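You operate a simulated robot arm through the tools that you are given. There is no shell and no other tool. Be economical: measure what you need, move in short steps, check, and stop when the job is done.

You are at the controls of a simulated two-armed robot. One attempt, no reset.

## Task
Put two of the grey valve caps from the top of the pale bench on the top of the narrow shelf. Lift the drain grate open. Any order will do.

Only the result counts: the job must be done as asked and must still hold three seconds after the hand-in. Knocking over, shifting, dropping, spilling or breaking anything else fails it. Lids that push on must go on centred and level and be pressed home; caps that screw on are set level and turned clockwise until they are tight.

## Robot
Two 6-joint arms with fingered hands on one trunk, on a base that drives. Base frame: it is fixed to the floor where the robot stands at the start and does not move with it; the origin is under the middle of the robot, x ahead of it, y to its left, z up; the surface under the hand at the start is at about z = 800. Units: mm, rad, N and s.
The left shoulder is at the start at [50, 170, 1060], the right one opposite. With the tool pointing down near the work surface each hand reaches from about 500 to 780 mm from the robot's upright axis, wherever it stands, measured 20 degrees to its own side. Places, roughly: drain grate [-2100, 200, 100]; top of the narrow shelf [4500, -1900, 800]. Payload 3.5 kg a hand.
The TCP of each hand is the grasp point between the finger pads, 26 mm short of the fingertips. In the tool frame z runs along the fingers and y along their closing line. Largest opening 132 mm; the body of the gripper starts 73 mm behind the TCP. The gripper is a hand of 3 fingers: y runs from the thumb to the fingers, the wrist lies at [0, 0, -234] in the tool frame.
Orientation is that of the tool frame in the base frame, as [roll, pitch, yaw] about the fixed x, y, z axes, in that order (R = Rz(yaw) Ry(pitch) Rx(roll)). With the fingers straight down and closing along the base's y, the tool's x points along the base's -x, its y along +y and its z along -z.

## Interface
- The arms move only by the tool step_arm. It takes "left_commands", "right_commands" or both (then of equal length, played together; a hand with none holds still); each is a list of rows, each an object (a shift or turn left out is 0) with "offset": the shift along the tool's x, y, z in units of 500 mm (1.0 is 500 mm), a list of three; "rotation": the turn, a rotation vector about the tool's x, y, z in units of 90 degrees (1.0 is 90 degrees), a list of three. In form: [{"offset": [dx, dy, dz], "rotation": [rx, ry, rz]}, ...]. A call has 1 to 12 rows; each row is the pose to reach, as a shift and turn from the pose commanded when the call began, along the tool's axes at that moment. A call with a number of a shift or a turn outside -1 to 1 is refused whole. Each row takes 0.2 s and may step no farther than 50 mm and 0.15 rad from the row before; otherwise, the whole call is refused. A pose out of reach is approached as far as the arm can. The call stops where the force on the tool passes 40 N (or 10 N more than at its start, if that is more) or the arm is blocked; 0.2 s more then pass. In this call time passes only in rows, and 0.2 s behind the last. The reply holds the time, the measured pose of the TCP, the force on the tool along the base axes, the opening and the grip force, in the units named above and with some noise, with the torque about the TCP (base axes, N m) and any sound that the robot's microphone picked up.
- Cameras (640 x 400 px; columns grow to the right, rows downward): "scene" is now at [35.4, -18.2, 1652.4]; the picture's right is [-0.24, -0.97, 0.00], its down [-0.71, 0.17, -0.68] and it looks along [0.66, -0.16, -0.73] (base axes); focal length 253 px, centre (320, 200). "left" rides on the left gripper at [-62, 3, -92] in its tool frame; the picture's right is [-0.05, -1.00, 0.00], its down [0.83, -0.04, -0.56] and it looks along [0.55, -0.03, 0.83] (tool axes); focal length 230 px, centre (320, 200). "right" rides on the right gripper at [62, 3, -92] in its tool frame; the picture's right is [-0.05, 1.00, 0.00], its down [-0.83, -0.04, -0.56] and it looks along [-0.55, -0.03, 0.83] (tool axes); focal length 230 px, centre (320, 200). There is no depth. A picture from a camera that has moved, and an enlarged one, comes with that camera's place and axes in the base frame and with its lens.
- camera(camera): a new picture of that camera. The clock stands still meanwhile.
- lift_body(by): slides the trunk up (or, below 0, down) by that many mm; the arms and the scene camera ride with it, the base frame stays. It gives what a move gives, with no picture.
- steer(legs): drives the robot by 1 to 6 legs, each [ahead, left, turn to the left] in mm, mm and rad, along the robot's own axes; the way and the turn of a leg run together, so that a leg with both is an arc; at most 1500 mm and 3.142 rad a leg. The arms and the cameras ride along, it lands a little off, and it stops where it bumps. It gives what a move gives.
- curl_fingers(finger1, finger2, thumb_bend, hand): sets how far each is bent, from 0 (flat) to 1 (curled in); at 0.3 the hand is open as for a grip, at 0.7 the pads meet at the TCP. One left out holds its place. A second passes; each finger stops where it meets its share of the squeeze, and holds until it gets a number again. It is the only way to open and close the hand. It gives what a move gives, with no picture; readings hold the bend of each and the force on the fingers (four entries, about 0 where the hand has none), thumb and palm.
- head_to(pan, tilt): turns the head with the scene camera to pan (to the left, within 1.501 rad either way) and tilt (down, from -0.506 to 1.204), counted from straight ahead of the robot. It gives what a move gives.
- inspect(camera, box): a new picture of the part [left, top, right, bottom] of that camera's present view, enlarged. The clock stands still meanwhile.
- job_done(): hands the job in; it is judged then, once.

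Go step by step. Nothing tells you exact positions but the pictures and the camera data: compare them with the known pose of the tool, close in by small moves and look again before you grip or let go. The budget is 165 turns and 130 pictures, counting those below and the enlarged ones. Unless the task says otherwise, let go and move clear before handing in, and close with one line.

The tools are called after "Call:" as name(argument=value, ...) on one line, values as JSON. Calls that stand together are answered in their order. step_arm: Moves the arms, as the interface text tells. Its arguments: {"type":"object","properties":{"left_commands":{"type":"array"},"right_commands":{"type":"array"}},"required":[]} The other tools are called the same way: lift_body (by) slides the trunk up or down; curl_fingers (finger1, finger2, thumb_bend, hand) moves the fingers one by one; steer (legs) drives the base; head_to (pan, tilt) turns the head that bears the scene camera; camera (camera) takes a picture; inspect (camera, box) takes an enlarged picture of a part of a camera's view; job_done () hands the job in.

At the start:

```text
t: 0.0
left_tcp_pos: [521.3, 197.8, 1065.5]
left_ee_rot: [3.141, -0.001, 3.141]
left_contact_force: [-0.5, 0.5, -0.6]
left_moment: [-0.02, -0.01, -0.01]
left_width: 132.0
left_gripper_force: 0.1
left_shape: jaw
left_bend: [0.3, 0.3, 0.3]
left_finger forces: [0.0, 0.0, 0.1, 0.1, 0.0, 0.0]
right_tcp_pos: [552.3, -378.0, 1121.6]
right_ee_rot: [3.141, 0.0, 3.141]
right_contact_force: [0.5, -0.1, 0.0]
right_moment: [-0.01, 0.02, 0.01]
right_width: 131.7
right_gripper_force: 0.0
right_shape: jaw
right_bend: [0.3, 0.3, 0.3]
right_finger forces: [0.0, 0.0, 0.1, 0.0, 0.0, 0.0]
trunk travel left (down, up): [-675.0, 35.0]
robot x, y, heading: [0.5, -2.2, -0.003]
head pan, tilt: [-0.241, 0.822]
```

scene: 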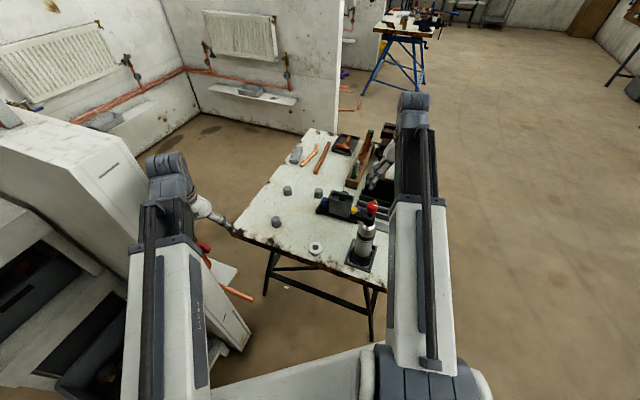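
right: 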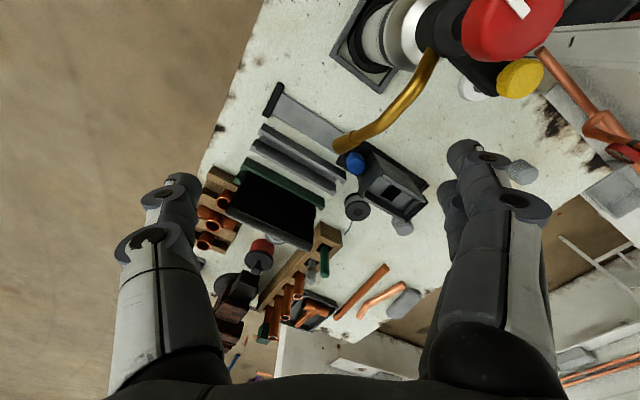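
left: 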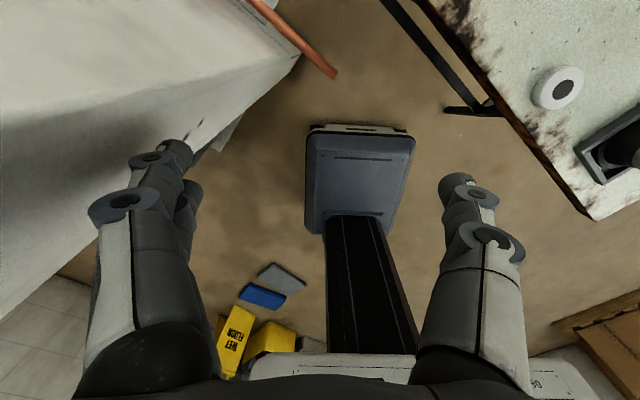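

I see a pale bench ahead with small grey caps on it at roughly (287,190), (318,193) and (276,222). I'll enlarge that part of the view to identify them.

Call:
inspect(camera="scene", box=[230, 120, 430, 280])

Call:
head_to(pan=-0.9, tilt=0.3)

Call:
camera(camera="scene")

```text
2.50 times, centred on (330, 200) of scene
camera zoom: at [35.4, -18.2, 1652.4], right [-0.24, -0.97, 0.0], down [-0.71, 0.17, -0.68], along [0.66, -0.16, -0.73], focal length 633 px, centre (295, 200)
```

zoom: 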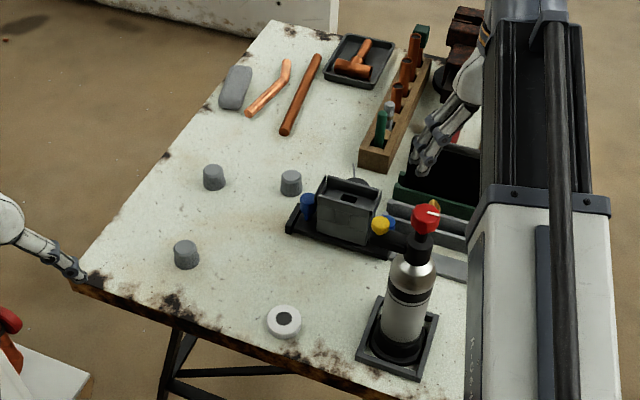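

```text
t: 1.0
left_tcp_pos: [522.6, 196.3, 1065.4]
left_ee_rot: [-3.139, -0.002, 3.141]
left_contact_force: [0.4, -1.1, -0.2]
left_moment: [0.0, 0.01, 0.03]
left_width: 131.9
left_gripper_force: 0.0
left_shape: jaw
left_bend: [0.3, 0.3, 0.3]
left_finger forces: [0.0, 0.0, 0.1, 0.0, 0.0, 0.0]
right_tcp_pos: [553.5, -379.1, 1121.9]
right_ee_rot: [3.141, 0.001, -3.141]
right_contact_force: [0.1, -0.1, 0.5]
right_moment: [0.02, 0.02, -0.03]
right_width: 132.0
right_gripper_force: 0.0
right_shape: jaw
right_bend: [0.3, 0.3, 0.3]
right_finger forces: [0.1, 0.0, 0.1, 0.1, 0.0, 0.0]
trunk travel left (down, up): [-675.0, 35.0]
robot x, y, heading: [-1.4, -4.6, 0.001]
head pan, tilt: [-0.901, 0.3]
```

```text
125 pictures are left
camera scene: at [16.2, -72.3, 1698.5], right [-0.78, -0.62, 0.0], down [-0.18, 0.23, -0.96], along [0.59, -0.75, -0.3], focal length 253 px, centre (320, 200)
```

scene: 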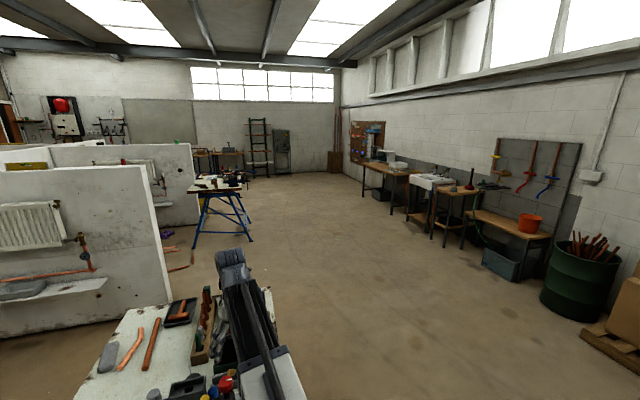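

Three grey caps are visible, at about (884,-66), (836,-204) and (716,5). Next I'll check the shelf direction and the grate.

Call:
inspect(camera="scene", box=[120, 110, 280, 210])

Call:
inspect(camera="left", box=[420, 0, 640, 140])

```text
4.00 times, centred on (200, 160) of scene
camera zoom: at [16.2, -72.3, 1698.5], right [-0.78, -0.62, 0.0], down [-0.18, 0.23, -0.96], along [0.59, -0.75, -0.3], focal length 1013 px, centre (800, 360)
```

zoom: 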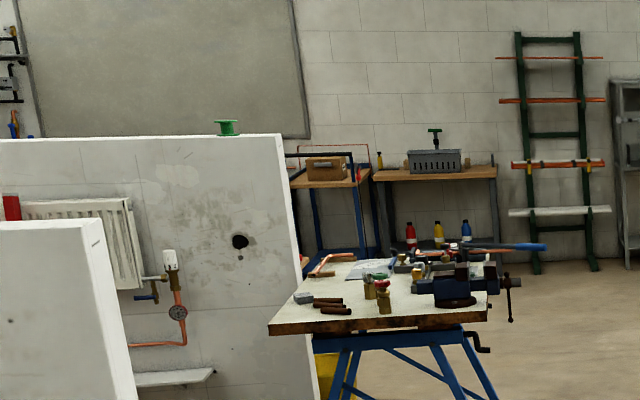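

```text
2.86 times, centred on (530, 70) of left
camera zoom: at [585.3, 200.3, 1157.5], right [0.05, -1.0, 0.0], down [-0.83, -0.04, 0.56], along [-0.55, -0.03, -0.83], focal length 657 px, centre (-280, 571)
```

zoom: 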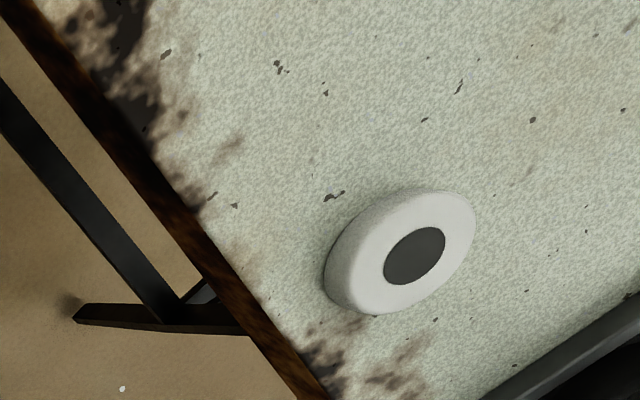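

The bench is rotated about 37° to the robot. I'll look down to see how much room the base has.

Call:
head_to(pan=0.15, tilt=1.2)

Call:
camera(camera="scene")

Call:
head_to(pan=1.3, tilt=0.6)

Call:
camera(camera="scene")

```text
t: 2.3
left_tcp_pos: [521.8, 198.1, 1065.3]
left_ee_rot: [3.141, 0.0, 3.141]
left_contact_force: [-0.1, 0.3, 0.1]
left_moment: [0.02, -0.03, 0.0]
left_width: 132.0
left_gripper_force: 0.1
left_shape: jaw
left_bend: [0.3, 0.3, 0.3]
left_finger forces: [0.0, 0.0, 0.0, 0.0, 0.0, 0.0]
right_tcp_pos: [551.2, -378.1, 1122.3]
right_ee_rot: [3.141, -0.001, 3.141]
right_contact_force: [0.4, 0.1, -0.6]
right_moment: [0.0, 0.0, 0.02]
right_width: 131.5
right_gripper_force: 0.0
right_shape: jaw
right_bend: [0.3, 0.3, 0.3]
right_finger forces: [0.1, 0.1, 0.1, 0.0, 0.0, 0.0]
trunk travel left (down, up): [-675.0, 35.0]
robot x, y, heading: [-0.3, -4.4, 0.0]
head pan, tilt: [0.15, 1.201]
```

```text
122 pictures are left
camera scene: at [13.4, 9.1, 1626.5], right [0.15, -0.99, 0.0], down [-0.92, -0.14, -0.36], along [0.36, 0.05, -0.93], focal length 253 px, centre (320, 200)
```

scene: 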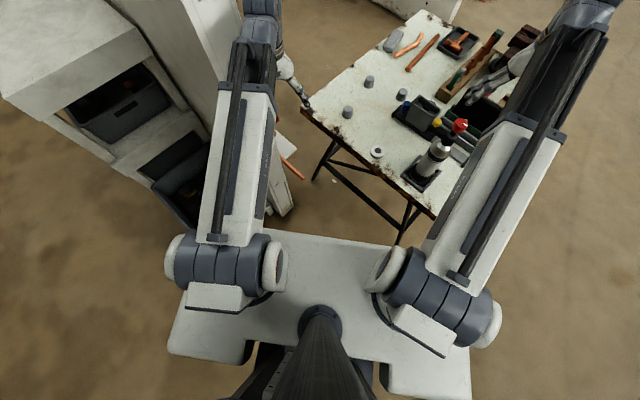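

```text
t: 3.7
left_tcp_pos: [521.6, 197.6, 1065.3]
left_ee_rot: [-3.14, 0.0, -3.141]
left_contact_force: [0.3, 0.6, 0.5]
left_moment: [-0.01, 0.01, 0.04]
left_width: 131.9
left_gripper_force: 0.1
left_shape: jaw
left_bend: [0.3, 0.3, 0.3]
left_finger forces: [0.1, 0.0, 0.1, 0.0, 0.0, 0.0]
right_tcp_pos: [553.5, -378.3, 1122.8]
right_ee_rot: [-3.14, 0.0, -3.141]
right_contact_force: [0.5, 0.1, -0.1]
right_moment: [0.01, 0.0, 0.0]
right_width: 132.2
right_gripper_force: 0.2
right_shape: jaw
right_bend: [0.3, 0.3, 0.3]
right_finger forces: [0.0, 0.0, 0.0, 0.1, 0.1, 0.0]
trunk travel left (down, up): [-675.0, 35.0]
robot x, y, heading: [2.1, -0.1, 0.002]
head pan, tilt: [1.3, 0.6]
```

```text
121 pictures are left
camera scene: at [-18.2, 85.9, 1671.1], right [0.96, -0.27, 0.0], down [-0.15, -0.54, -0.82], along [0.22, 0.79, -0.57], focal length 253 px, centre (320, 200)
```

scene: 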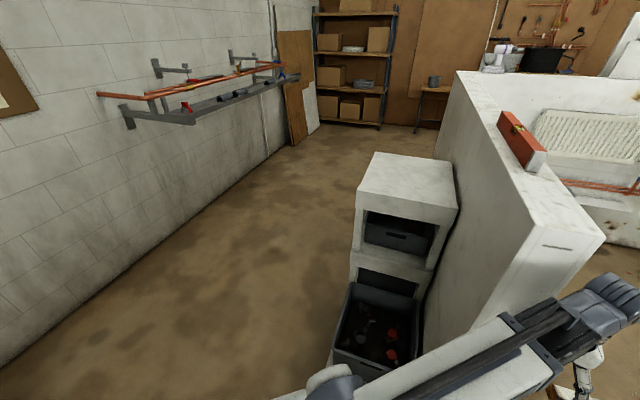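

The base is about 400 mm wide and ends around x=317. Plan: pick the nearest cap, C at about (716,5), with the right hand from near here, then turn about -37° and pick A with the left. First I'll pull the left hand back and up, away from the partition.

Call:
step_arm(left_commands=[{"offset": [0.04, 0, -0.08]}, {"offset": [0.08, 0, -0.16]}, {"offset": [0.12, 0, -0.24]}, {"offset": [0.16, 0, -0.32]}, {"offset": [0.2, 0, -0.38]}])

Call:
steer(legs=[[50, 60, 0]])

Call:
head_to(pan=0, tilt=1.0)

Call:
camera(camera="scene")

```text
t: 4.9
left_tcp_pos: [474.8, 198.1, 1158.6]
left_ee_rot: [3.141, 0.004, -3.141]
left_contact_force: [0.3, -0.2, 0.0]
left_moment: [-0.03, 0.05, 0.0]
left_width: 131.7
left_gripper_force: 0.0
left_shape: jaw
left_bend: [0.3, 0.3, 0.3]
left_finger forces: [0.1, 0.1, 0.1, 0.0, 0.0, 0.0]
left hand out of reach, approached as far as the arm can: row 3, 4, 5
right_tcp_pos: [551.7, -379.6, 1121.7]
right_ee_rot: [3.141, -0.001, -3.141]
right_contact_force: [-0.4, 0.3, -0.5]
right_moment: [0.02, -0.01, 0.03]
right_width: 132.0
right_gripper_force: 0.1
right_shape: jaw
right_bend: [0.3, 0.3, 0.3]
right_finger forces: [0.1, 0.0, 0.1, 0.0, 0.1, 0.0]
trunk travel left (down, up): [-675.0, 35.0]
robot x, y, heading: [0.8, -0.2, 0.0]
head pan, tilt: [1.3, 0.6]
```

```text
t: 6.0
left_tcp_pos: [507.3, 236.4, 1158.0]
left_ee_rot: [-3.132, -0.012, 3.134]
left_contact_force: [-8.2, -13.3, -1.8]
left_moment: [-0.22, 0.06, 0.34]
left_width: 131.5
left_gripper_force: 0.0
left_shape: jaw
left_bend: [0.38, 0.32, 0.3]
left_finger forces: [14.2, 1.4, 0.0, 0.1, 0.0, 0.0]
right_tcp_pos: [590.9, -333.9, 1120.6]
right_ee_rot: [3.14, 0.0, -3.14]
right_contact_force: [-0.7, -0.4, 0.2]
right_moment: [-0.01, 0.04, -0.03]
right_width: 131.9
right_gripper_force: 0.0
right_shape: jaw
right_bend: [0.3, 0.3, 0.3]
right_finger forces: [0.0, 0.0, 0.0, 0.0, 0.0, 0.0]
trunk travel left (down, up): [-675.0, 35.0]
robot x, y, heading: [39.3, 47.4, -0.003]
head pan, tilt: [1.3, 0.6]
stopped in leg 1: the force on the tool passed its limit at 61 N (the readings are from after the stop); the commanded pose is now the measured one
```

```text
t: 7.4
left_tcp_pos: [508.5, 238.1, 1159.5]
left_ee_rot: [-3.133, -0.007, 3.135]
left_contact_force: [-12.1, -18.1, -3.3]
left_moment: [-0.27, 0.13, 0.54]
left_width: 131.2
left_gripper_force: 0.1
left_shape: jaw
left_bend: [0.38, 0.32, 0.3]
left_finger forces: [18.3, 3.0, 0.1, 0.0, 0.0, 0.1]
right_tcp_pos: [589.8, -332.9, 1121.6]
right_ee_rot: [3.141, 0.002, -3.14]
right_contact_force: [0.5, 0.7, -0.4]
right_moment: [-0.02, -0.01, -0.02]
right_width: 131.9
right_gripper_force: 0.1
right_shape: jaw
right_bend: [0.3, 0.3, 0.3]
right_finger forces: [0.1, 0.0, 0.0, 0.0, 0.0, 0.0]
trunk travel left (down, up): [-675.0, 35.0]
robot x, y, heading: [38.5, 46.6, 0.002]
head pan, tilt: [0.0, 1.0]
```

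```text
120 pictures are left
camera scene: at [64.9, 44.7, 1639.1], right [0.0, -1.0, 0.0], down [-0.84, 0.0, -0.54], along [0.54, 0.0, -0.84], focal length 253 px, centre (320, 200)
```

scene: 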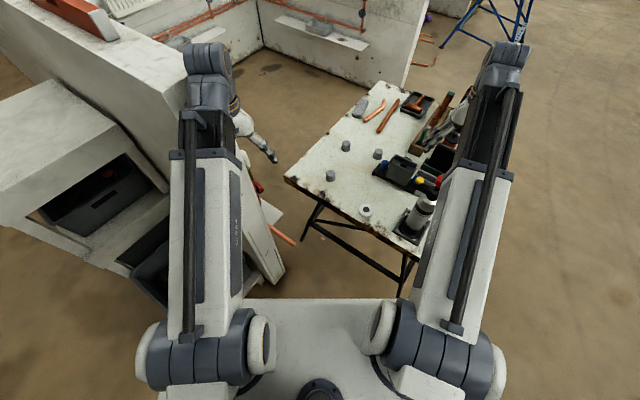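

The left fingers brushed the partition. I'm backing straight off to the right, then moving the left hand inward.

Call:
steer(legs=[[-8, -55, 0]])

Call:
step_arm(left_commands=[{"offset": [0, -0.08, 0]}], right_commands=[{"offset": [-0.02, 0.08, 0.05]}])

Call:
camera(camera="scene")

```text
t: 8.4
left_tcp_pos: [501.4, 182.7, 1159.1]
left_ee_rot: [-3.132, -0.009, 3.136]
left_contact_force: [0.0, -0.7, 0.3]
left_moment: [0.01, 0.02, 0.0]
left_width: 132.3
left_gripper_force: 0.0
left_shape: jaw
left_bend: [0.3, 0.3, 0.3]
left_finger forces: [0.1, 0.0, 0.0, 0.1, 0.1, 0.0]
right_tcp_pos: [583.2, -390.0, 1121.4]
right_ee_rot: [3.139, 0.0, -3.14]
right_contact_force: [-1.1, -0.1, 0.7]
right_moment: [0.0, -0.03, -0.01]
right_width: 132.1
right_gripper_force: 0.0
right_shape: jaw
right_bend: [0.3, 0.3, 0.3]
right_finger forces: [0.1, 0.0, 0.0, 0.0, 0.1, 0.1]
trunk travel left (down, up): [-675.0, 35.0]
robot x, y, heading: [29.5, -10.2, 0.0]
head pan, tilt: [0.0, 1.0]
```

```text
t: 8.8
left_tcp_pos: [503.8, 143.8, 1152.8]
left_ee_rot: [-3.134, -0.005, 3.136]
left_contact_force: [-0.8, -0.4, 0.4]
left_moment: [0.01, 0.0, 0.0]
left_width: 132.1
left_gripper_force: 0.1
left_shape: jaw
left_bend: [0.3, 0.3, 0.3]
left_finger forces: [0.0, 0.1, 0.0, 0.0, 0.0, 0.0]
left hand out of reach, approached as far as the arm can: row 1
right_tcp_pos: [593.5, -348.4, 1096.6]
right_ee_rot: [-3.141, 0.0, 3.141]
right_contact_force: [-0.2, 0.0, -0.8]
right_moment: [-0.02, -0.03, 0.01]
right_width: 131.9
right_gripper_force: 0.0
right_shape: jaw
right_bend: [0.3, 0.3, 0.3]
right_finger forces: [0.1, 0.1, 0.0, 0.0, 0.0, 0.0]
trunk travel left (down, up): [-675.0, 35.0]
robot x, y, heading: [32.0, -10.2, -0.001]
head pan, tilt: [0.0, 1.0]
```

```text
119 pictures are left
camera scene: at [58.6, -9.0, 1639.1], right [0.0, -1.0, 0.0], down [-0.84, 0.0, -0.54], along [0.54, 0.0, -0.84], focal length 253 px, centre (320, 200)
```

scene: 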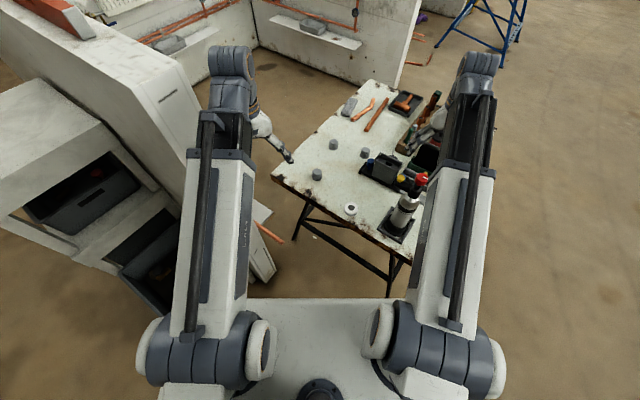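

C is at about (712,3), A at (882,-67) and B at (841,-207). Moving the right hand over C, staying high and clear of the tall bottle.

Call:
step_arm(right_commands=[{"offset": [-0.08, 0, -0.05]}, {"offset": [-0.12, 0.08, -0.05]}, {"offset": [-0.14, 0.17, -0.05]}, {"offset": [-0.16, 0.26, -0.05]}, {"offset": [-0.18, 0.35, -0.05]}, {"offset": [-0.19, 0.44, -0.05]}, {"offset": [-0.2, 0.53, -0.05]}, {"offset": [-0.2, 0.62, -0.02]}, {"offset": [-0.2, 0.7, 0.04]}, {"offset": [-0.2, 0.7, 0.13]}, {"offset": [-0.2, 0.7, 0.22]}])

Call:
camera(camera="right")

Call:
camera(camera="scene")

```text
t: 11.2
left_tcp_pos: [502.1, 143.4, 1152.9]
left_ee_rot: [-3.132, -0.006, 3.136]
left_contact_force: [-0.2, -0.6, -0.1]
left_moment: [0.02, -0.01, -0.02]
left_width: 131.9
left_gripper_force: 0.0
left_shape: jaw
left_bend: [0.3, 0.3, 0.3]
left_finger forces: [0.0, 0.1, 0.0, 0.1, 0.0, 0.0]
right_tcp_pos: [692.3, 1.6, 985.5]
right_ee_rot: [-3.141, -0.001, 3.142]
right_contact_force: [-0.4, -0.4, -0.5]
right_moment: [-0.03, 0.0, 0.02]
right_width: 132.1
right_gripper_force: 0.1
right_shape: jaw
right_bend: [0.3, 0.3, 0.3]
right_finger forces: [0.0, 0.0, 0.0, 0.1, 0.1, 0.0]
trunk travel left (down, up): [-675.0, 35.0]
robot x, y, heading: [32.7, -6.8, 0.001]
head pan, tilt: [0.0, 1.0]
```

```text
118 pictures are left
camera right: at [631.2, 4.7, 1077.7], right [0.05, 1.0, 0.0], down [0.83, -0.04, 0.56], along [0.55, -0.03, -0.83], focal length 230 px, centre (320, 200)
```

right: 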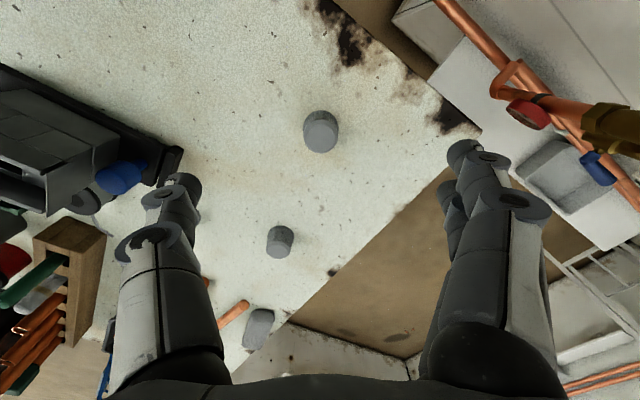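

```text
117 pictures are left
camera scene: at [58.8, -8.4, 1639.1], right [0.0, -1.0, 0.0], down [-0.84, 0.0, -0.54], along [0.54, 0.0, -0.84], focal length 253 px, centre (320, 200)
```

scene: 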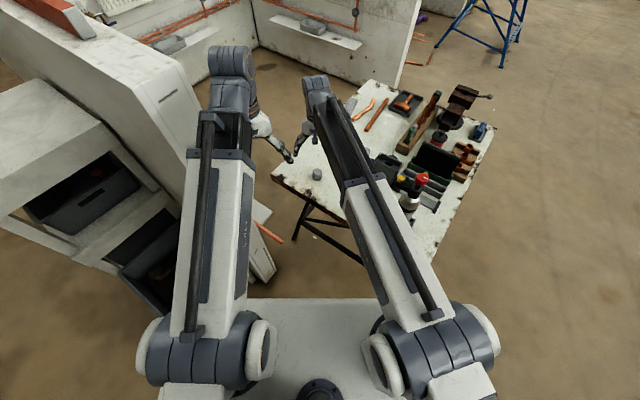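

C is at about (711,1). Lowering over it and checking.

Call:
step_arm(right_commands=[{"offset": [-0.038, 0, 0.07]}, {"offset": [-0.038, 0, 0.15]}, {"offset": [-0.038, 0, 0.21]}])

Call:
camera(camera="right")

```text
t: 12.0
left_tcp_pos: [503.5, 143.9, 1153.2]
left_ee_rot: [-3.132, -0.004, 3.137]
left_contact_force: [-0.1, -0.7, -0.5]
left_moment: [0.01, -0.02, -0.02]
left_width: 131.6
left_gripper_force: 0.1
left_shape: jaw
left_bend: [0.3, 0.3, 0.3]
left_finger forces: [0.0, 0.1, 0.1, 0.1, 0.0, 0.0]
right_tcp_pos: [711.7, 1.6, 879.6]
right_ee_rot: [3.141, 0.0, 3.14]
right_contact_force: [0.7, 0.3, -0.1]
right_moment: [-0.02, -0.02, -0.02]
right_width: 131.6
right_gripper_force: 0.1
right_shape: jaw
right_bend: [0.3, 0.3, 0.3]
right_finger forces: [0.0, 0.0, 0.0, 0.0, 0.0, 0.0]
trunk travel left (down, up): [-675.0, 35.0]
robot x, y, heading: [31.9, -8.3, 0.002]
head pan, tilt: [0.0, 1.0]
```

```text
116 pictures are left
camera right: at [650.8, 3.9, 972.3], right [0.05, 1.0, 0.0], down [0.83, -0.04, 0.55], along [0.55, -0.03, -0.83], focal length 230 px, centre (320, 200)
```

right: 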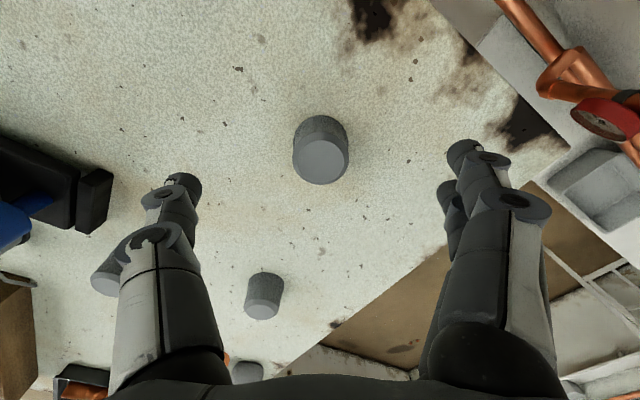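

The cap is about 38 mm wide with its top at z≈838. Descending to TCP z=830.

Call:
step_arm(right_commands=[{"offset": [0, 0, 0.05]}, {"offset": [0, 0, 0.098]}])

Call:
curl_fingers(hand="right", finger1=0.5, finger2=0.5, thumb_bend=0.5)

Call:
camera(camera="right")

```text
t: 12.6
left_tcp_pos: [503.8, 143.6, 1152.5]
left_ee_rot: [-3.133, -0.006, 3.136]
left_contact_force: [0.6, 0.0, -0.3]
left_moment: [0.0, -0.02, 0.03]
left_width: 131.8
left_gripper_force: 0.0
left_shape: jaw
left_bend: [0.3, 0.3, 0.3]
left_finger forces: [0.0, 0.0, 0.0, 0.0, 0.0, 0.0]
right_tcp_pos: [712.8, 2.9, 831.8]
right_ee_rot: [3.141, 0.0, 3.141]
right_contact_force: [0.5, 0.3, 0.0]
right_moment: [-0.01, 0.04, -0.03]
right_width: 131.9
right_gripper_force: 0.1
right_shape: jaw
right_bend: [0.3, 0.3, 0.3]
right_finger forces: [0.1, 0.0, 0.0, 0.1, 0.0, 0.1]
trunk travel left (down, up): [-675.0, 35.0]
robot x, y, heading: [33.7, -7.2, 0.002]
head pan, tilt: [0.0, 1.0]
```

```text
t: 13.6
left_tcp_pos: [503.1, 144.0, 1153.9]
left_ee_rot: [-3.132, -0.004, 3.138]
left_contact_force: [0.5, 0.0, 0.5]
left_moment: [0.01, 0.02, 0.01]
left_width: 132.0
left_gripper_force: 0.0
left_shape: jaw
left_bend: [0.3, 0.3, 0.3]
left_finger forces: [0.0, 0.0, 0.0, 0.0, 0.1, 0.0]
right_tcp_pos: [712.4, 2.0, 832.4]
right_ee_rot: [-3.141, 0.001, 3.141]
right_contact_force: [3.5, 0.3, 9.9]
right_moment: [0.1, -0.08, 0.0]
right_width: 71.6
right_gripper_force: 5.0
right_shape: fingers
right_bend: [0.49, 0.49, 0.5]
right_finger forces: [3.4, 2.9, 0.1, 0.0, 3.8, 0.0]
trunk travel left (down, up): [-675.0, 35.0]
robot x, y, heading: [28.5, -11.1, -0.0]
head pan, tilt: [0.0, 1.0]
```

```text
115 pictures are left
camera right: at [650.4, 4.6, 924.4], right [0.05, 1.0, 0.0], down [0.83, -0.04, 0.56], along [0.56, -0.03, -0.83], focal length 230 px, centre (320, 200)
```

right: 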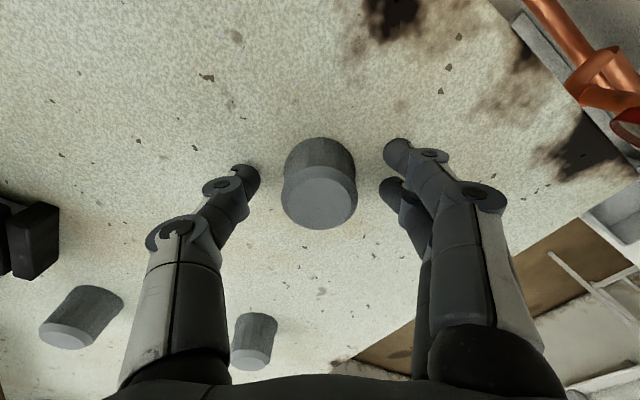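

The tips just touched the bench, so I'm raising 7 mm and closing.

Call:
step_arm(right_commands=[{"offset": [0, 0, -0.014]}])

Call:
curl_fingers(hand="right", finger1=0.66, finger2=0.66, thumb_bend=0.66)

Call:
camera(camera="right")

```text
t: 14.0
left_tcp_pos: [503.7, 142.8, 1153.1]
left_ee_rot: [-3.134, -0.003, 3.138]
left_contact_force: [-0.6, -1.0, 1.0]
left_moment: [0.0, 0.04, 0.01]
left_width: 132.0
left_gripper_force: 0.1
left_shape: jaw
left_bend: [0.3, 0.3, 0.3]
left_finger forces: [0.1, 0.1, 0.0, 0.0, 0.1, 0.1]
right_tcp_pos: [712.3, 2.1, 838.5]
right_ee_rot: [-3.141, -0.001, 3.142]
right_contact_force: [0.0, 0.2, -0.1]
right_moment: [0.0, 0.01, 0.01]
right_width: 68.6
right_gripper_force: 0.1
right_shape: fingers
right_bend: [0.5, 0.5, 0.5]
right_finger forces: [0.1, 0.1, 0.0, 0.0, 0.0, 0.1]
trunk travel left (down, up): [-675.0, 35.0]
robot x, y, heading: [31.9, -7.9, 0.002]
head pan, tilt: [0.0, 1.0]
```

```text
t: 15.0
left_tcp_pos: [502.1, 143.3, 1151.6]
left_ee_rot: [-3.132, -0.005, 3.136]
left_contact_force: [-0.7, -0.2, 0.0]
left_moment: [0.02, -0.03, 0.01]
left_width: 132.1
left_gripper_force: 0.1
left_shape: jaw
left_bend: [0.3, 0.3, 0.3]
left_finger forces: [0.1, 0.0, 0.1, 0.0, 0.0, 0.1]
right_tcp_pos: [712.2, 1.9, 839.2]
right_ee_rot: [3.141, 0.001, 3.139]
right_contact_force: [0.0, -0.5, 0.3]
right_moment: [-0.05, 0.02, -0.02]
right_width: 33.9
right_gripper_force: 8.1
right_shape: fingers
right_bend: [0.61, 0.6, 0.62]
right_finger forces: [3.7, 4.4, 0.1, 0.0, 7.9, 0.0]
trunk travel left (down, up): [-675.0, 35.0]
robot x, y, heading: [30.1, -14.2, -0.002]
head pan, tilt: [0.0, 1.0]
```

```text
114 pictures are left
camera right: at [650.7, 4.5, 930.8], right [0.05, 1.0, 0.0], down [0.83, -0.04, 0.56], along [0.55, -0.03, -0.83], focal length 230 px, centre (320, 200)
```

right: 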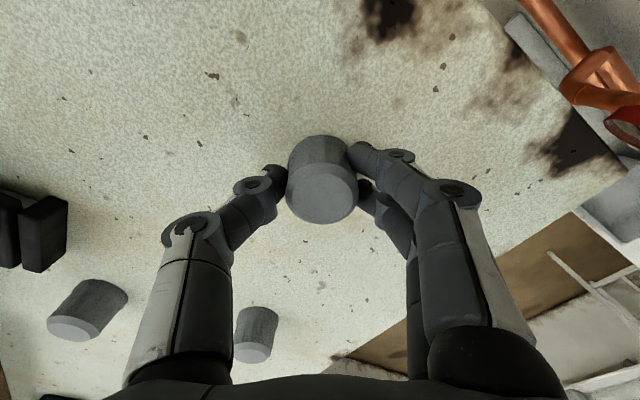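

Gripped at about 8 N. I'll squeeze a bit more and lift.

Call:
curl_fingers(hand="right", finger1=0.72, finger2=0.72, thumb_bend=0.72)

Call:
step_arm(right_commands=[{"offset": [0, 0, -0.04]}, {"offset": [0, 0, -0.12]}, {"offset": [0, 0, -0.2]}])

Call:
camera(camera="right")

```text
t: 16.0
left_tcp_pos: [502.8, 144.1, 1154.1]
left_ee_rot: [-3.132, -0.006, 3.138]
left_contact_force: [0.1, -0.2, 0.0]
left_moment: [-0.01, 0.03, 0.0]
left_width: 132.3
left_gripper_force: 0.1
left_shape: jaw
left_bend: [0.3, 0.3, 0.3]
left_finger forces: [0.1, 0.0, 0.0, 0.0, 0.1, 0.0]
right_tcp_pos: [712.6, 2.4, 838.5]
right_ee_rot: [-3.141, 0.0, 3.14]
right_contact_force: [-0.1, 0.5, 0.0]
right_moment: [0.01, 0.01, 0.0]
right_width: 32.0
right_gripper_force: 17.6
right_shape: fingers
right_bend: [0.65, 0.64, 0.64]
right_finger forces: [8.1, 9.6, 0.0, 0.0, 16.9, 0.0]
trunk travel left (down, up): [-675.0, 35.0]
robot x, y, heading: [31.2, -10.6, 0.003]
head pan, tilt: [0.0, 1.0]
```

```text
t: 16.8
left_tcp_pos: [503.2, 143.5, 1153.8]
left_ee_rot: [-3.133, -0.004, 3.135]
left_contact_force: [0.1, 0.2, 0.0]
left_moment: [0.02, 0.02, 0.01]
left_width: 131.9
left_gripper_force: 0.0
left_shape: jaw
left_bend: [0.3, 0.3, 0.3]
left_finger forces: [0.1, 0.0, 0.0, 0.0, 0.0, 0.1]
right_tcp_pos: [712.1, 2.4, 939.6]
right_ee_rot: [3.14, -0.001, -3.141]
right_contact_force: [0.0, -0.1, -0.3]
right_moment: [0.0, 0.04, 0.0]
right_width: 32.3
right_gripper_force: 16.9
right_shape: fingers
right_bend: [0.65, 0.64, 0.64]
right_finger forces: [8.1, 9.6, 0.1, 0.1, 16.9, 0.0]
trunk travel left (down, up): [-675.0, 35.0]
robot x, y, heading: [28.3, -9.8, -0.006]
head pan, tilt: [0.0, 1.0]
```

```text
113 pictures are left
camera right: at [650.7, 4.4, 1031.1], right [0.05, 1.0, 0.0], down [0.83, -0.04, 0.55], along [0.55, -0.03, -0.83], focal length 230 px, centre (320, 200)
```

right: 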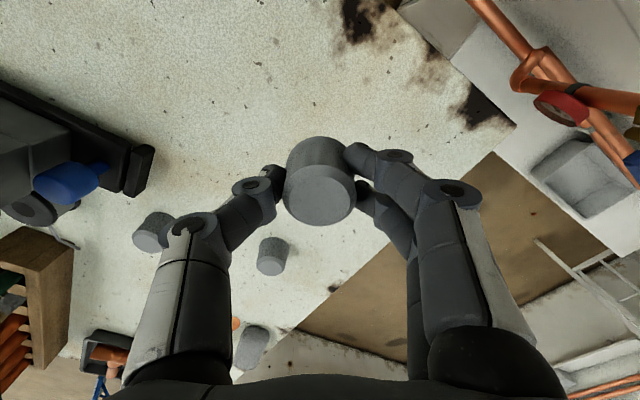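

The cap is held. Retracting the right hand high and back to its own side.

Call:
step_arm(right_commands=[{"offset": [0, 0, -0.1]}, {"offset": [0, 0, -0.2]}, {"offset": [0, 0, -0.3]}, {"offset": [0, 0, -0.39]}, {"offset": [0, -0.09, -0.4]}, {"offset": [0.01, -0.18, -0.4]}, {"offset": [0.02, -0.27, -0.4]}, {"offset": [0.03, -0.36, -0.4]}, {"offset": [0.05, -0.45, -0.4]}, {"offset": [0.07, -0.54, -0.4]}, {"offset": [0.09, -0.63, -0.4]}, {"offset": [0.11, -0.71, -0.4]}])

Call:
steer(legs=[[0, 0, -0.645]])

Call:
camera(camera="scene")

```text
t: 19.4
left_tcp_pos: [503.6, 143.4, 1152.7]
left_ee_rot: [-3.133, -0.005, 3.135]
left_contact_force: [-0.4, 0.4, 0.0]
left_moment: [0.02, 0.01, -0.02]
left_width: 131.9
left_gripper_force: 0.1
left_shape: jaw
left_bend: [0.3, 0.3, 0.3]
left_finger forces: [0.0, 0.1, 0.1, 0.1, 0.1, 0.0]
right_tcp_pos: [657.4, -355.2, 1139.7]
right_ee_rot: [3.141, -0.001, -3.138]
right_contact_force: [-0.1, 0.7, 0.3]
right_moment: [0.01, 0.01, -0.01]
right_width: 31.6
right_gripper_force: 16.5
right_shape: fingers
right_bend: [0.66, 0.64, 0.64]
right_finger forces: [8.0, 9.8, 0.1, 0.0, 16.6, 0.0]
trunk travel left (down, up): [-675.0, 35.0]
robot x, y, heading: [32.7, -8.9, 0.001]
head pan, tilt: [0.0, 1.0]
```

```text
t: 21.5
left_tcp_pos: [499.8, -172.5, 1152.8]
left_ee_rot: [-3.132, -0.006, 2.49]
left_contact_force: [0.2, 0.2, 0.2]
left_moment: [-0.02, 0.0, 0.0]
left_width: 131.7
left_gripper_force: 0.1
left_shape: jaw
left_bend: [0.3, 0.3, 0.3]
left_finger forces: [0.0, 0.1, 0.1, 0.1, 0.0, 0.0]
right_tcp_pos: [323.3, -662.3, 1140.2]
right_ee_rot: [-3.141, 0.0, 2.491]
right_contact_force: [0.1, 0.6, 0.1]
right_moment: [-0.03, 0.0, 0.0]
right_width: 32.2
right_gripper_force: 17.1
right_shape: fingers
right_bend: [0.66, 0.64, 0.64]
right_finger forces: [7.6, 10.0, 0.1, 0.0, 16.5, 0.0]
trunk travel left (down, up): [-675.0, 35.0]
robot x, y, heading: [29.4, -7.7, -0.652]
head pan, tilt: [0.0, 1.0]
```

```text
112 pictures are left
camera scene: at [52.3, -26.5, 1639.1], right [-0.6, -0.8, 0.0], down [-0.67, 0.51, -0.54], along [0.43, -0.33, -0.84], focal length 253 px, centre (320, 200)
```

scene: 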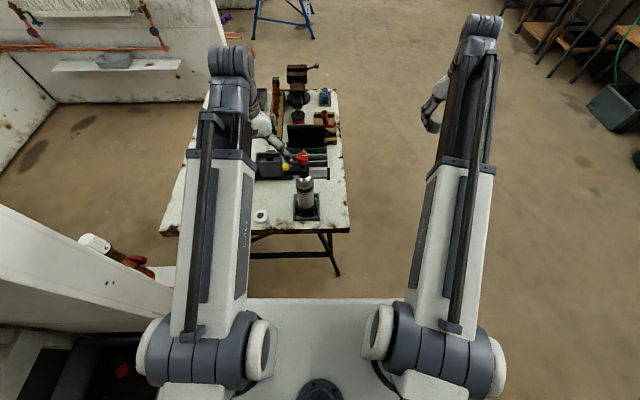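

The cap's still held. Small shift ahead and left to put A in the left hand's reach.

Call:
steer(legs=[[40, 80, 0]])

Call:
camera(camera="left")

Call:
camera(camera="scene")

```text
t: 22.6
left_tcp_pos: [581.6, -132.7, 1153.0]
left_ee_rot: [-3.132, -0.005, 2.491]
left_contact_force: [0.1, -0.6, 0.8]
left_moment: [-0.02, 0.02, 0.0]
left_width: 131.8
left_gripper_force: 0.1
left_shape: jaw
left_bend: [0.3, 0.3, 0.3]
left_finger forces: [0.0, 0.1, 0.0, 0.0, 0.0, 0.0]
right_tcp_pos: [403.1, -621.3, 1138.9]
right_ee_rot: [-3.139, 0.0, 2.493]
right_contact_force: [0.3, -0.2, -0.2]
right_moment: [-0.03, 0.02, 0.01]
right_width: 31.5
right_gripper_force: 16.8
right_shape: fingers
right_bend: [0.66, 0.64, 0.64]
right_finger forces: [7.5, 10.0, 0.1, 0.0, 16.5, 0.0]
trunk travel left (down, up): [-675.0, 35.0]
robot x, y, heading: [107.8, 32.0, -0.656]
head pan, tilt: [0.0, 1.0]
```

```text
111 pictures are left
camera left: at [635.0, -167.2, 1244.5], right [-0.57, -0.82, 0.01], down [-0.68, 0.47, 0.56], along [-0.47, 0.31, -0.83], focal length 230 px, centre (320, 200)
```

left: 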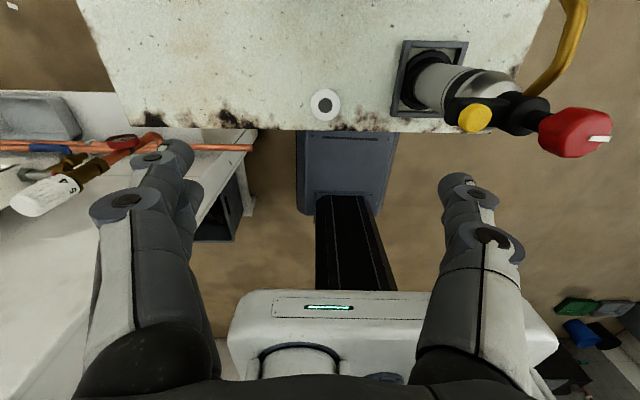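

```text
110 pictures are left
camera scene: at [134.5, 13.7, 1639.0], right [-0.6, -0.8, 0.0], down [-0.67, 0.51, -0.54], along [0.43, -0.33, -0.84], focal length 253 px, centre (320, 200)
```

scene: 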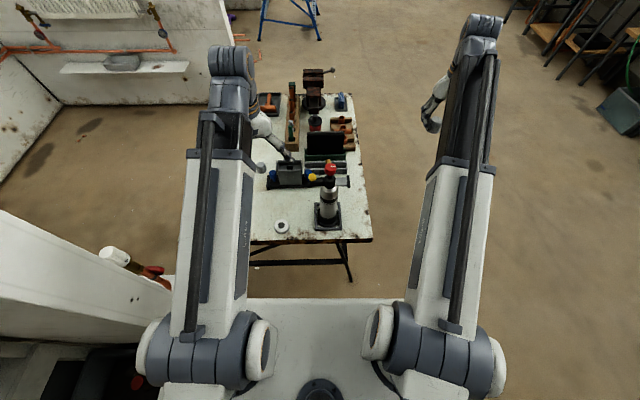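

Moving the left hand over A in a straight descending line.

Call:
step_arm(left_commands=[{"offset": [-0.05, 0.058, 0.03]}, {"offset": [-0.1, 0.117, 0.07]}, {"offset": [-0.149, 0.175, 0.11]}, {"offset": [-0.199, 0.234, 0.15]}, {"offset": [-0.249, 0.292, 0.19]}, {"offset": [-0.298, 0.351, 0.24]}, {"offset": [-0.348, 0.41, 0.29]}, {"offset": [-0.398, 0.468, 0.336]}])

Call:
camera(camera="left")

Call:
camera(camera="scene")

```text
t: 24.4
left_tcp_pos: [880.1, -69.5, 982.3]
left_ee_rot: [-3.134, -0.004, 2.488]
left_contact_force: [-0.1, -1.3, -0.3]
left_moment: [0.02, 0.0, -0.02]
left_width: 131.8
left_gripper_force: 0.1
left_shape: jaw
left_bend: [0.3, 0.3, 0.3]
left_finger forces: [0.0, 0.0, 0.1, 0.0, 0.0, 0.1]
right_tcp_pos: [403.7, -622.3, 1139.1]
right_ee_rot: [-3.141, 0.001, 2.494]
right_contact_force: [0.3, -0.2, 0.0]
right_moment: [-0.01, -0.01, -0.01]
right_width: 31.8
right_gripper_force: 17.2
right_shape: fingers
right_bend: [0.66, 0.64, 0.64]
right_finger forces: [7.5, 9.9, 0.1, 0.0, 16.6, 0.0]
trunk travel left (down, up): [-675.0, 35.0]
robot x, y, heading: [111.1, 31.4, -0.646]
head pan, tilt: [0.0, 1.0]
```

```text
109 pictures are left
camera left: at [933.6, -104.0, 1074.7], right [-0.57, -0.82, 0.01], down [-0.68, 0.47, 0.56], along [-0.47, 0.31, -0.83], focal length 230 px, centre (320, 200)
```

left: 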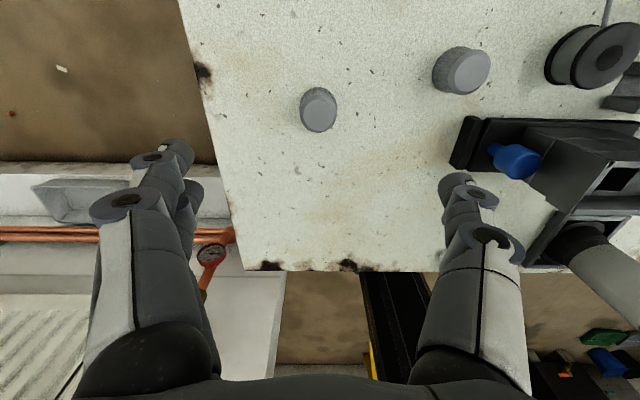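

```text
108 pictures are left
camera scene: at [133.3, 12.9, 1639.1], right [-0.6, -0.8, 0.0], down [-0.67, 0.51, -0.54], along [0.43, -0.33, -0.84], focal length 253 px, centre (320, 200)
```

scene: 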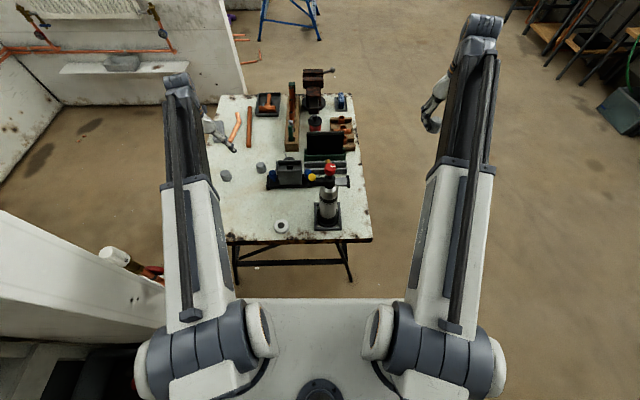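

A refines to about (886,-72). Descending to z≈842.

Call:
step_arm(left_commands=[{"offset": [-0.013, 0.003, 0.09]}, {"offset": [-0.013, 0.003, 0.18]}])

Call:
camera(camera="left")

```text
t: 25.0
left_tcp_pos: [885.3, -73.5, 893.0]
left_ee_rot: [-3.132, -0.005, 2.489]
left_contact_force: [0.1, -0.5, 0.0]
left_moment: [-0.02, -0.01, 0.02]
left_width: 131.8
left_gripper_force: 0.1
left_shape: jaw
left_bend: [0.3, 0.3, 0.3]
left_finger forces: [0.0, 0.0, 0.0, 0.0, 0.0, 0.1]
right_tcp_pos: [403.6, -624.1, 1140.8]
right_ee_rot: [3.141, 0.0, 2.494]
right_contact_force: [-0.4, 0.6, -0.1]
right_moment: [0.02, 0.03, -0.02]
right_width: 31.7
right_gripper_force: 16.6
right_shape: fingers
right_bend: [0.66, 0.64, 0.64]
right_finger forces: [7.6, 9.9, 0.1, 0.0, 16.5, 0.1]
trunk travel left (down, up): [-675.0, 35.0]
robot x, y, heading: [114.4, 27.0, -0.646]
head pan, tilt: [0.0, 1.0]
```

```text
107 pictures are left
camera left: at [937.9, -107.6, 984.5], right [-0.57, -0.82, 0.01], down [-0.68, 0.47, 0.56], along [-0.47, 0.31, -0.83], focal length 230 px, centre (320, 200)
```

left: 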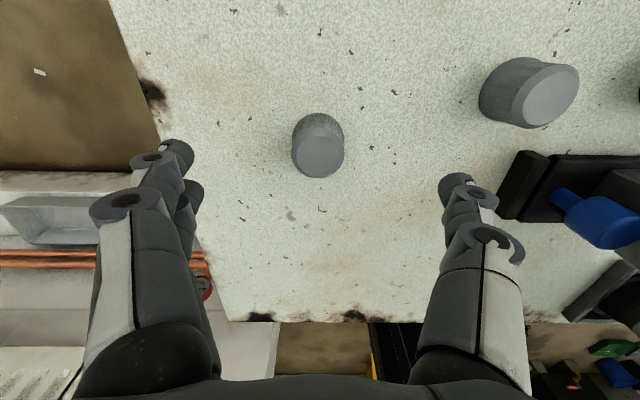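

Centred well. Lowering to 839 and closing on it.

Call:
step_arm(left_commands=[{"offset": [0, 0.002, 0.06]}, {"offset": [0, 0.002, 0.108]}])

Call:
curl_fingers(hand="left", finger1=0.55, finger2=0.55, thumb_bend=0.55)

Call:
camera(camera="left")

```text
t: 25.6
left_tcp_pos: [884.2, -72.9, 838.4]
left_ee_rot: [-3.133, -0.003, 2.487]
left_contact_force: [0.8, -0.3, 0.3]
left_moment: [0.02, 0.02, -0.01]
left_width: 132.1
left_gripper_force: 0.0
left_shape: jaw
left_bend: [0.3, 0.3, 0.3]
left_finger forces: [0.0, 0.0, 0.0, 0.0, 0.1, 0.0]
right_tcp_pos: [404.1, -622.7, 1140.4]
right_ee_rot: [3.142, 0.001, 2.494]
right_contact_force: [-0.5, -0.9, -1.2]
right_moment: [0.01, -0.02, 0.02]
right_width: 31.8
right_gripper_force: 16.9
right_shape: fingers
right_bend: [0.66, 0.64, 0.64]
right_finger forces: [7.6, 9.8, 0.0, 0.1, 16.6, 0.0]
trunk travel left (down, up): [-675.0, 35.0]
robot x, y, heading: [114.3, 28.8, -0.655]
head pan, tilt: [0.0, 1.0]
```

```text
t: 26.6
left_tcp_pos: [884.3, -73.0, 838.7]
left_ee_rot: [-3.132, -0.005, 2.487]
left_contact_force: [0.0, 0.3, 0.2]
left_moment: [0.01, 0.0, -0.03]
left_width: 51.7
left_gripper_force: 0.0
left_shape: fingers
left_bend: [0.55, 0.55, 0.55]
left_finger forces: [0.0, 0.0, 0.0, 0.0, 0.0, 0.1]
right_tcp_pos: [402.7, -623.7, 1140.1]
right_ee_rot: [3.141, 0.0, 2.494]
right_contact_force: [0.6, -0.6, -0.3]
right_moment: [0.03, -0.02, 0.01]
right_width: 31.7
right_gripper_force: 17.1
right_shape: fingers
right_bend: [0.66, 0.64, 0.64]
right_finger forces: [7.7, 9.8, 0.0, 0.1, 16.4, 0.0]
trunk travel left (down, up): [-675.0, 35.0]
robot x, y, heading: [110.6, 29.6, -0.65]
head pan, tilt: [0.0, 1.0]
```

```text
106 pictures are left
camera left: at [937.5, -107.0, 930.7], right [-0.57, -0.82, 0.01], down [-0.68, 0.47, 0.56], along [-0.47, 0.31, -0.83], focal length 230 px, centre (320, 200)
```

left: 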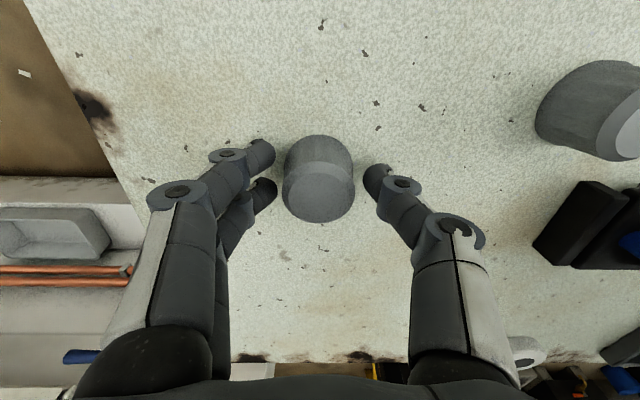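

Call:
curl_fingers(hand="left", finger1=0.72, finger2=0.72, thumb_bend=0.72)

Call:
step_arm(left_commands=[{"offset": [0, 0, -0.04]}, {"offset": [0, 0, -0.12]}, {"offset": [0, 0, -0.2]}])

Call:
camera(camera="left")

```text
t: 27.6
left_tcp_pos: [883.7, -73.6, 837.8]
left_ee_rot: [-3.133, -0.006, 2.489]
left_contact_force: [-0.9, -0.2, 0.2]
left_moment: [-0.01, 0.0, -0.02]
left_width: 32.5
left_gripper_force: 16.7
left_shape: fingers
left_bend: [0.65, 0.64, 0.64]
left_finger forces: [8.2, 9.5, 0.0, 0.0, 16.5, 0.1]
right_tcp_pos: [403.0, -622.3, 1139.6]
right_ee_rot: [-3.14, 0.001, 2.495]
right_contact_force: [-0.2, 0.2, 0.1]
right_moment: [0.01, -0.04, 0.0]
right_width: 31.5
right_gripper_force: 17.0
right_shape: fingers
right_bend: [0.66, 0.64, 0.64]
right_finger forces: [7.6, 10.0, 0.0, 0.0, 16.4, 0.1]
trunk travel left (down, up): [-675.0, 35.0]
robot x, y, heading: [111.9, 31.3, -0.652]
head pan, tilt: [0.0, 1.0]
```

```text
t: 28.4
left_tcp_pos: [886.1, -70.8, 938.5]
left_ee_rot: [-3.133, -0.004, 2.488]
left_contact_force: [-0.2, 0.4, -0.5]
left_moment: [-0.01, 0.0, 0.0]
left_width: 32.4
left_gripper_force: 17.3
left_shape: fingers
left_bend: [0.65, 0.64, 0.64]
left_finger forces: [8.3, 9.6, 0.1, 0.0, 16.6, 0.1]
right_tcp_pos: [403.0, -622.4, 1139.3]
right_ee_rot: [-3.141, 0.0, 2.494]
right_contact_force: [-0.5, 0.5, -0.1]
right_moment: [-0.05, -0.02, 0.0]
right_width: 31.6
right_gripper_force: 17.3
right_shape: fingers
right_bend: [0.66, 0.64, 0.64]
right_finger forces: [7.6, 9.9, 0.1, 0.0, 16.5, 0.0]
trunk travel left (down, up): [-675.0, 35.0]
robot x, y, heading: [108.0, 27.0, -0.649]
head pan, tilt: [0.0, 1.0]
```

```text
105 pictures are left
camera left: at [938.1, -105.8, 1030.8], right [-0.57, -0.82, 0.01], down [-0.68, 0.47, 0.56], along [-0.47, 0.31, -0.83], focal length 230 px, centre (320, 200)
```

left: 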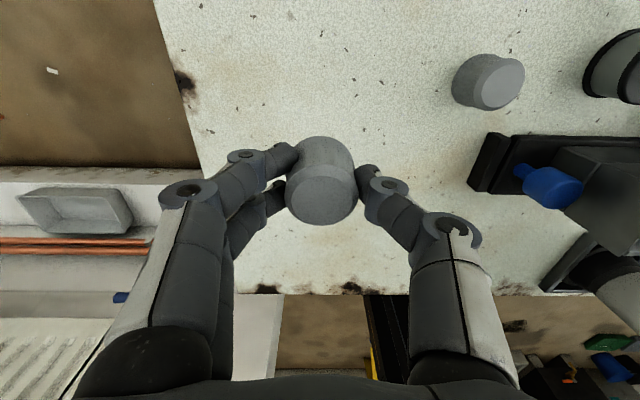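

Both caps are held. Retracting the left hand, backing off, and strafing right to get a view of the shelf area.

Call:
step_arm(left_commands=[{"offset": [0.03, -0.03, -0.08]}, {"offset": [0.08, -0.09, -0.13]}, {"offset": [0.13, -0.15, -0.18]}, {"offset": [0.18, -0.21, -0.23]}, {"offset": [0.23, -0.27, -0.28]}, {"offset": [0.28, -0.33, -0.33]}, {"offset": [0.33, -0.39, -0.38]}, {"offset": [0.38, -0.44, -0.42]}])

Call:
steer(legs=[[-150, 0, 0], [0, -650, 0]])

Call:
head_to(pan=0.1, tilt=0.25)

Call:
camera(camera="scene")

```text
t: 30.2
left_tcp_pos: [602.1, -129.5, 1151.0]
left_ee_rot: [-3.132, -0.003, 2.488]
left_contact_force: [0.2, 0.1, 0.4]
left_moment: [0.01, -0.01, 0.0]
left_width: 31.9
left_gripper_force: 17.6
left_shape: fingers
left_bend: [0.65, 0.64, 0.64]
left_finger forces: [8.4, 9.5, 0.0, 0.0, 16.6, 0.0]
right_tcp_pos: [402.7, -623.5, 1139.6]
right_ee_rot: [3.141, 0.002, 2.494]
right_contact_force: [-0.2, 0.7, -0.2]
right_moment: [0.0, -0.01, 0.0]
right_width: 31.6
right_gripper_force: 17.2
right_shape: fingers
right_bend: [0.66, 0.64, 0.64]
right_finger forces: [7.7, 9.9, 0.1, 0.1, 16.4, 0.1]
trunk travel left (down, up): [-675.0, 35.0]
robot x, y, heading: [109.4, 30.9, -0.647]
head pan, tilt: [0.0, 1.0]
```

```text
t: 34.8
left_tcp_pos: [97.0, -553.9, 1150.7]
left_ee_rot: [-3.132, -0.005, 2.496]
left_contact_force: [-0.9, -0.1, -0.2]
left_moment: [0.0, 0.0, -0.02]
left_width: 32.3
left_gripper_force: 17.0
left_shape: fingers
left_bend: [0.65, 0.64, 0.64]
left_finger forces: [8.4, 9.6, 0.0, 0.0, 16.4, 0.0]
right_tcp_pos: [-101.2, -1048.6, 1139.7]
right_ee_rot: [-3.142, 0.001, 2.5]
right_contact_force: [0.5, -0.7, 0.5]
right_moment: [0.04, 0.0, 0.0]
right_width: 31.8
right_gripper_force: 17.3
right_shape: fingers
right_bend: [0.66, 0.64, 0.64]
right_finger forces: [7.5, 9.9, 0.0, 0.0, 16.5, 0.0]
trunk travel left (down, up): [-675.0, 35.0]
robot x, y, heading: [-395.5, -398.2, -0.642]
head pan, tilt: [0.0, 1.0]
```

```text
t: 35.9
left_tcp_pos: [96.2, -553.5, 1150.9]
left_ee_rot: [-3.133, -0.006, 2.496]
left_contact_force: [-0.5, 0.5, -0.3]
left_moment: [-0.02, 0.02, 0.01]
left_width: 32.4
left_gripper_force: 17.4
left_shape: fingers
left_bend: [0.65, 0.64, 0.64]
left_finger forces: [8.3, 9.4, 0.0, 0.0, 16.5, 0.0]
right_tcp_pos: [-100.3, -1047.8, 1139.0]
right_ee_rot: [3.141, 0.001, 2.501]
right_contact_force: [0.5, 0.2, 0.4]
right_moment: [0.0, 0.01, 0.03]
right_width: 31.8
right_gripper_force: 17.3
right_shape: fingers
right_bend: [0.66, 0.64, 0.64]
right_finger forces: [7.6, 10.0, 0.1, 0.0, 16.5, 0.1]
trunk travel left (down, up): [-675.0, 35.0]
robot x, y, heading: [-395.9, -396.8, -0.648]
head pan, tilt: [0.099, 0.25]
```

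```text
104 pictures are left
camera scene: at [-350.2, -420.3, 1703.2], right [-0.52, -0.86, 0.0], down [-0.21, 0.13, -0.97], along [0.83, -0.5, -0.25], focal length 253 px, centre (320, 200)
```

scene: 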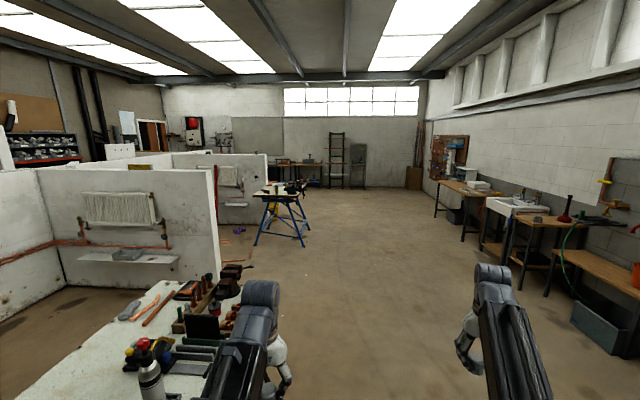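

The shelf should appear near pixel (257,183). Enlarging there.

Call:
inspect(camera="scene", box=[180, 140, 340, 240])

```text
4.00 times, centred on (260, 190) of scene
camera zoom: at [-350.2, -420.3, 1703.2], right [-0.52, -0.86, 0.0], down [-0.21, 0.13, -0.97], along [0.83, -0.5, -0.25], focal length 1013 px, centre (560, 240)
```

zoom: 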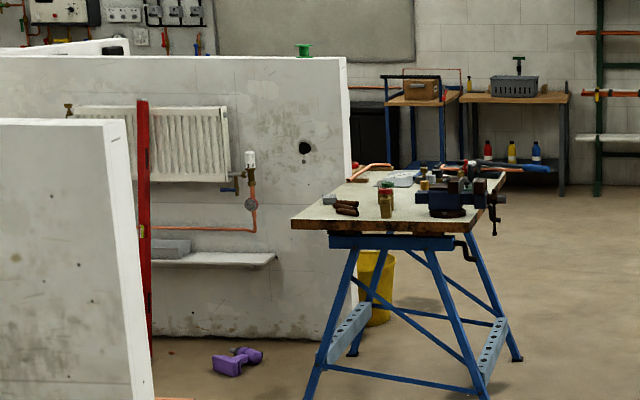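

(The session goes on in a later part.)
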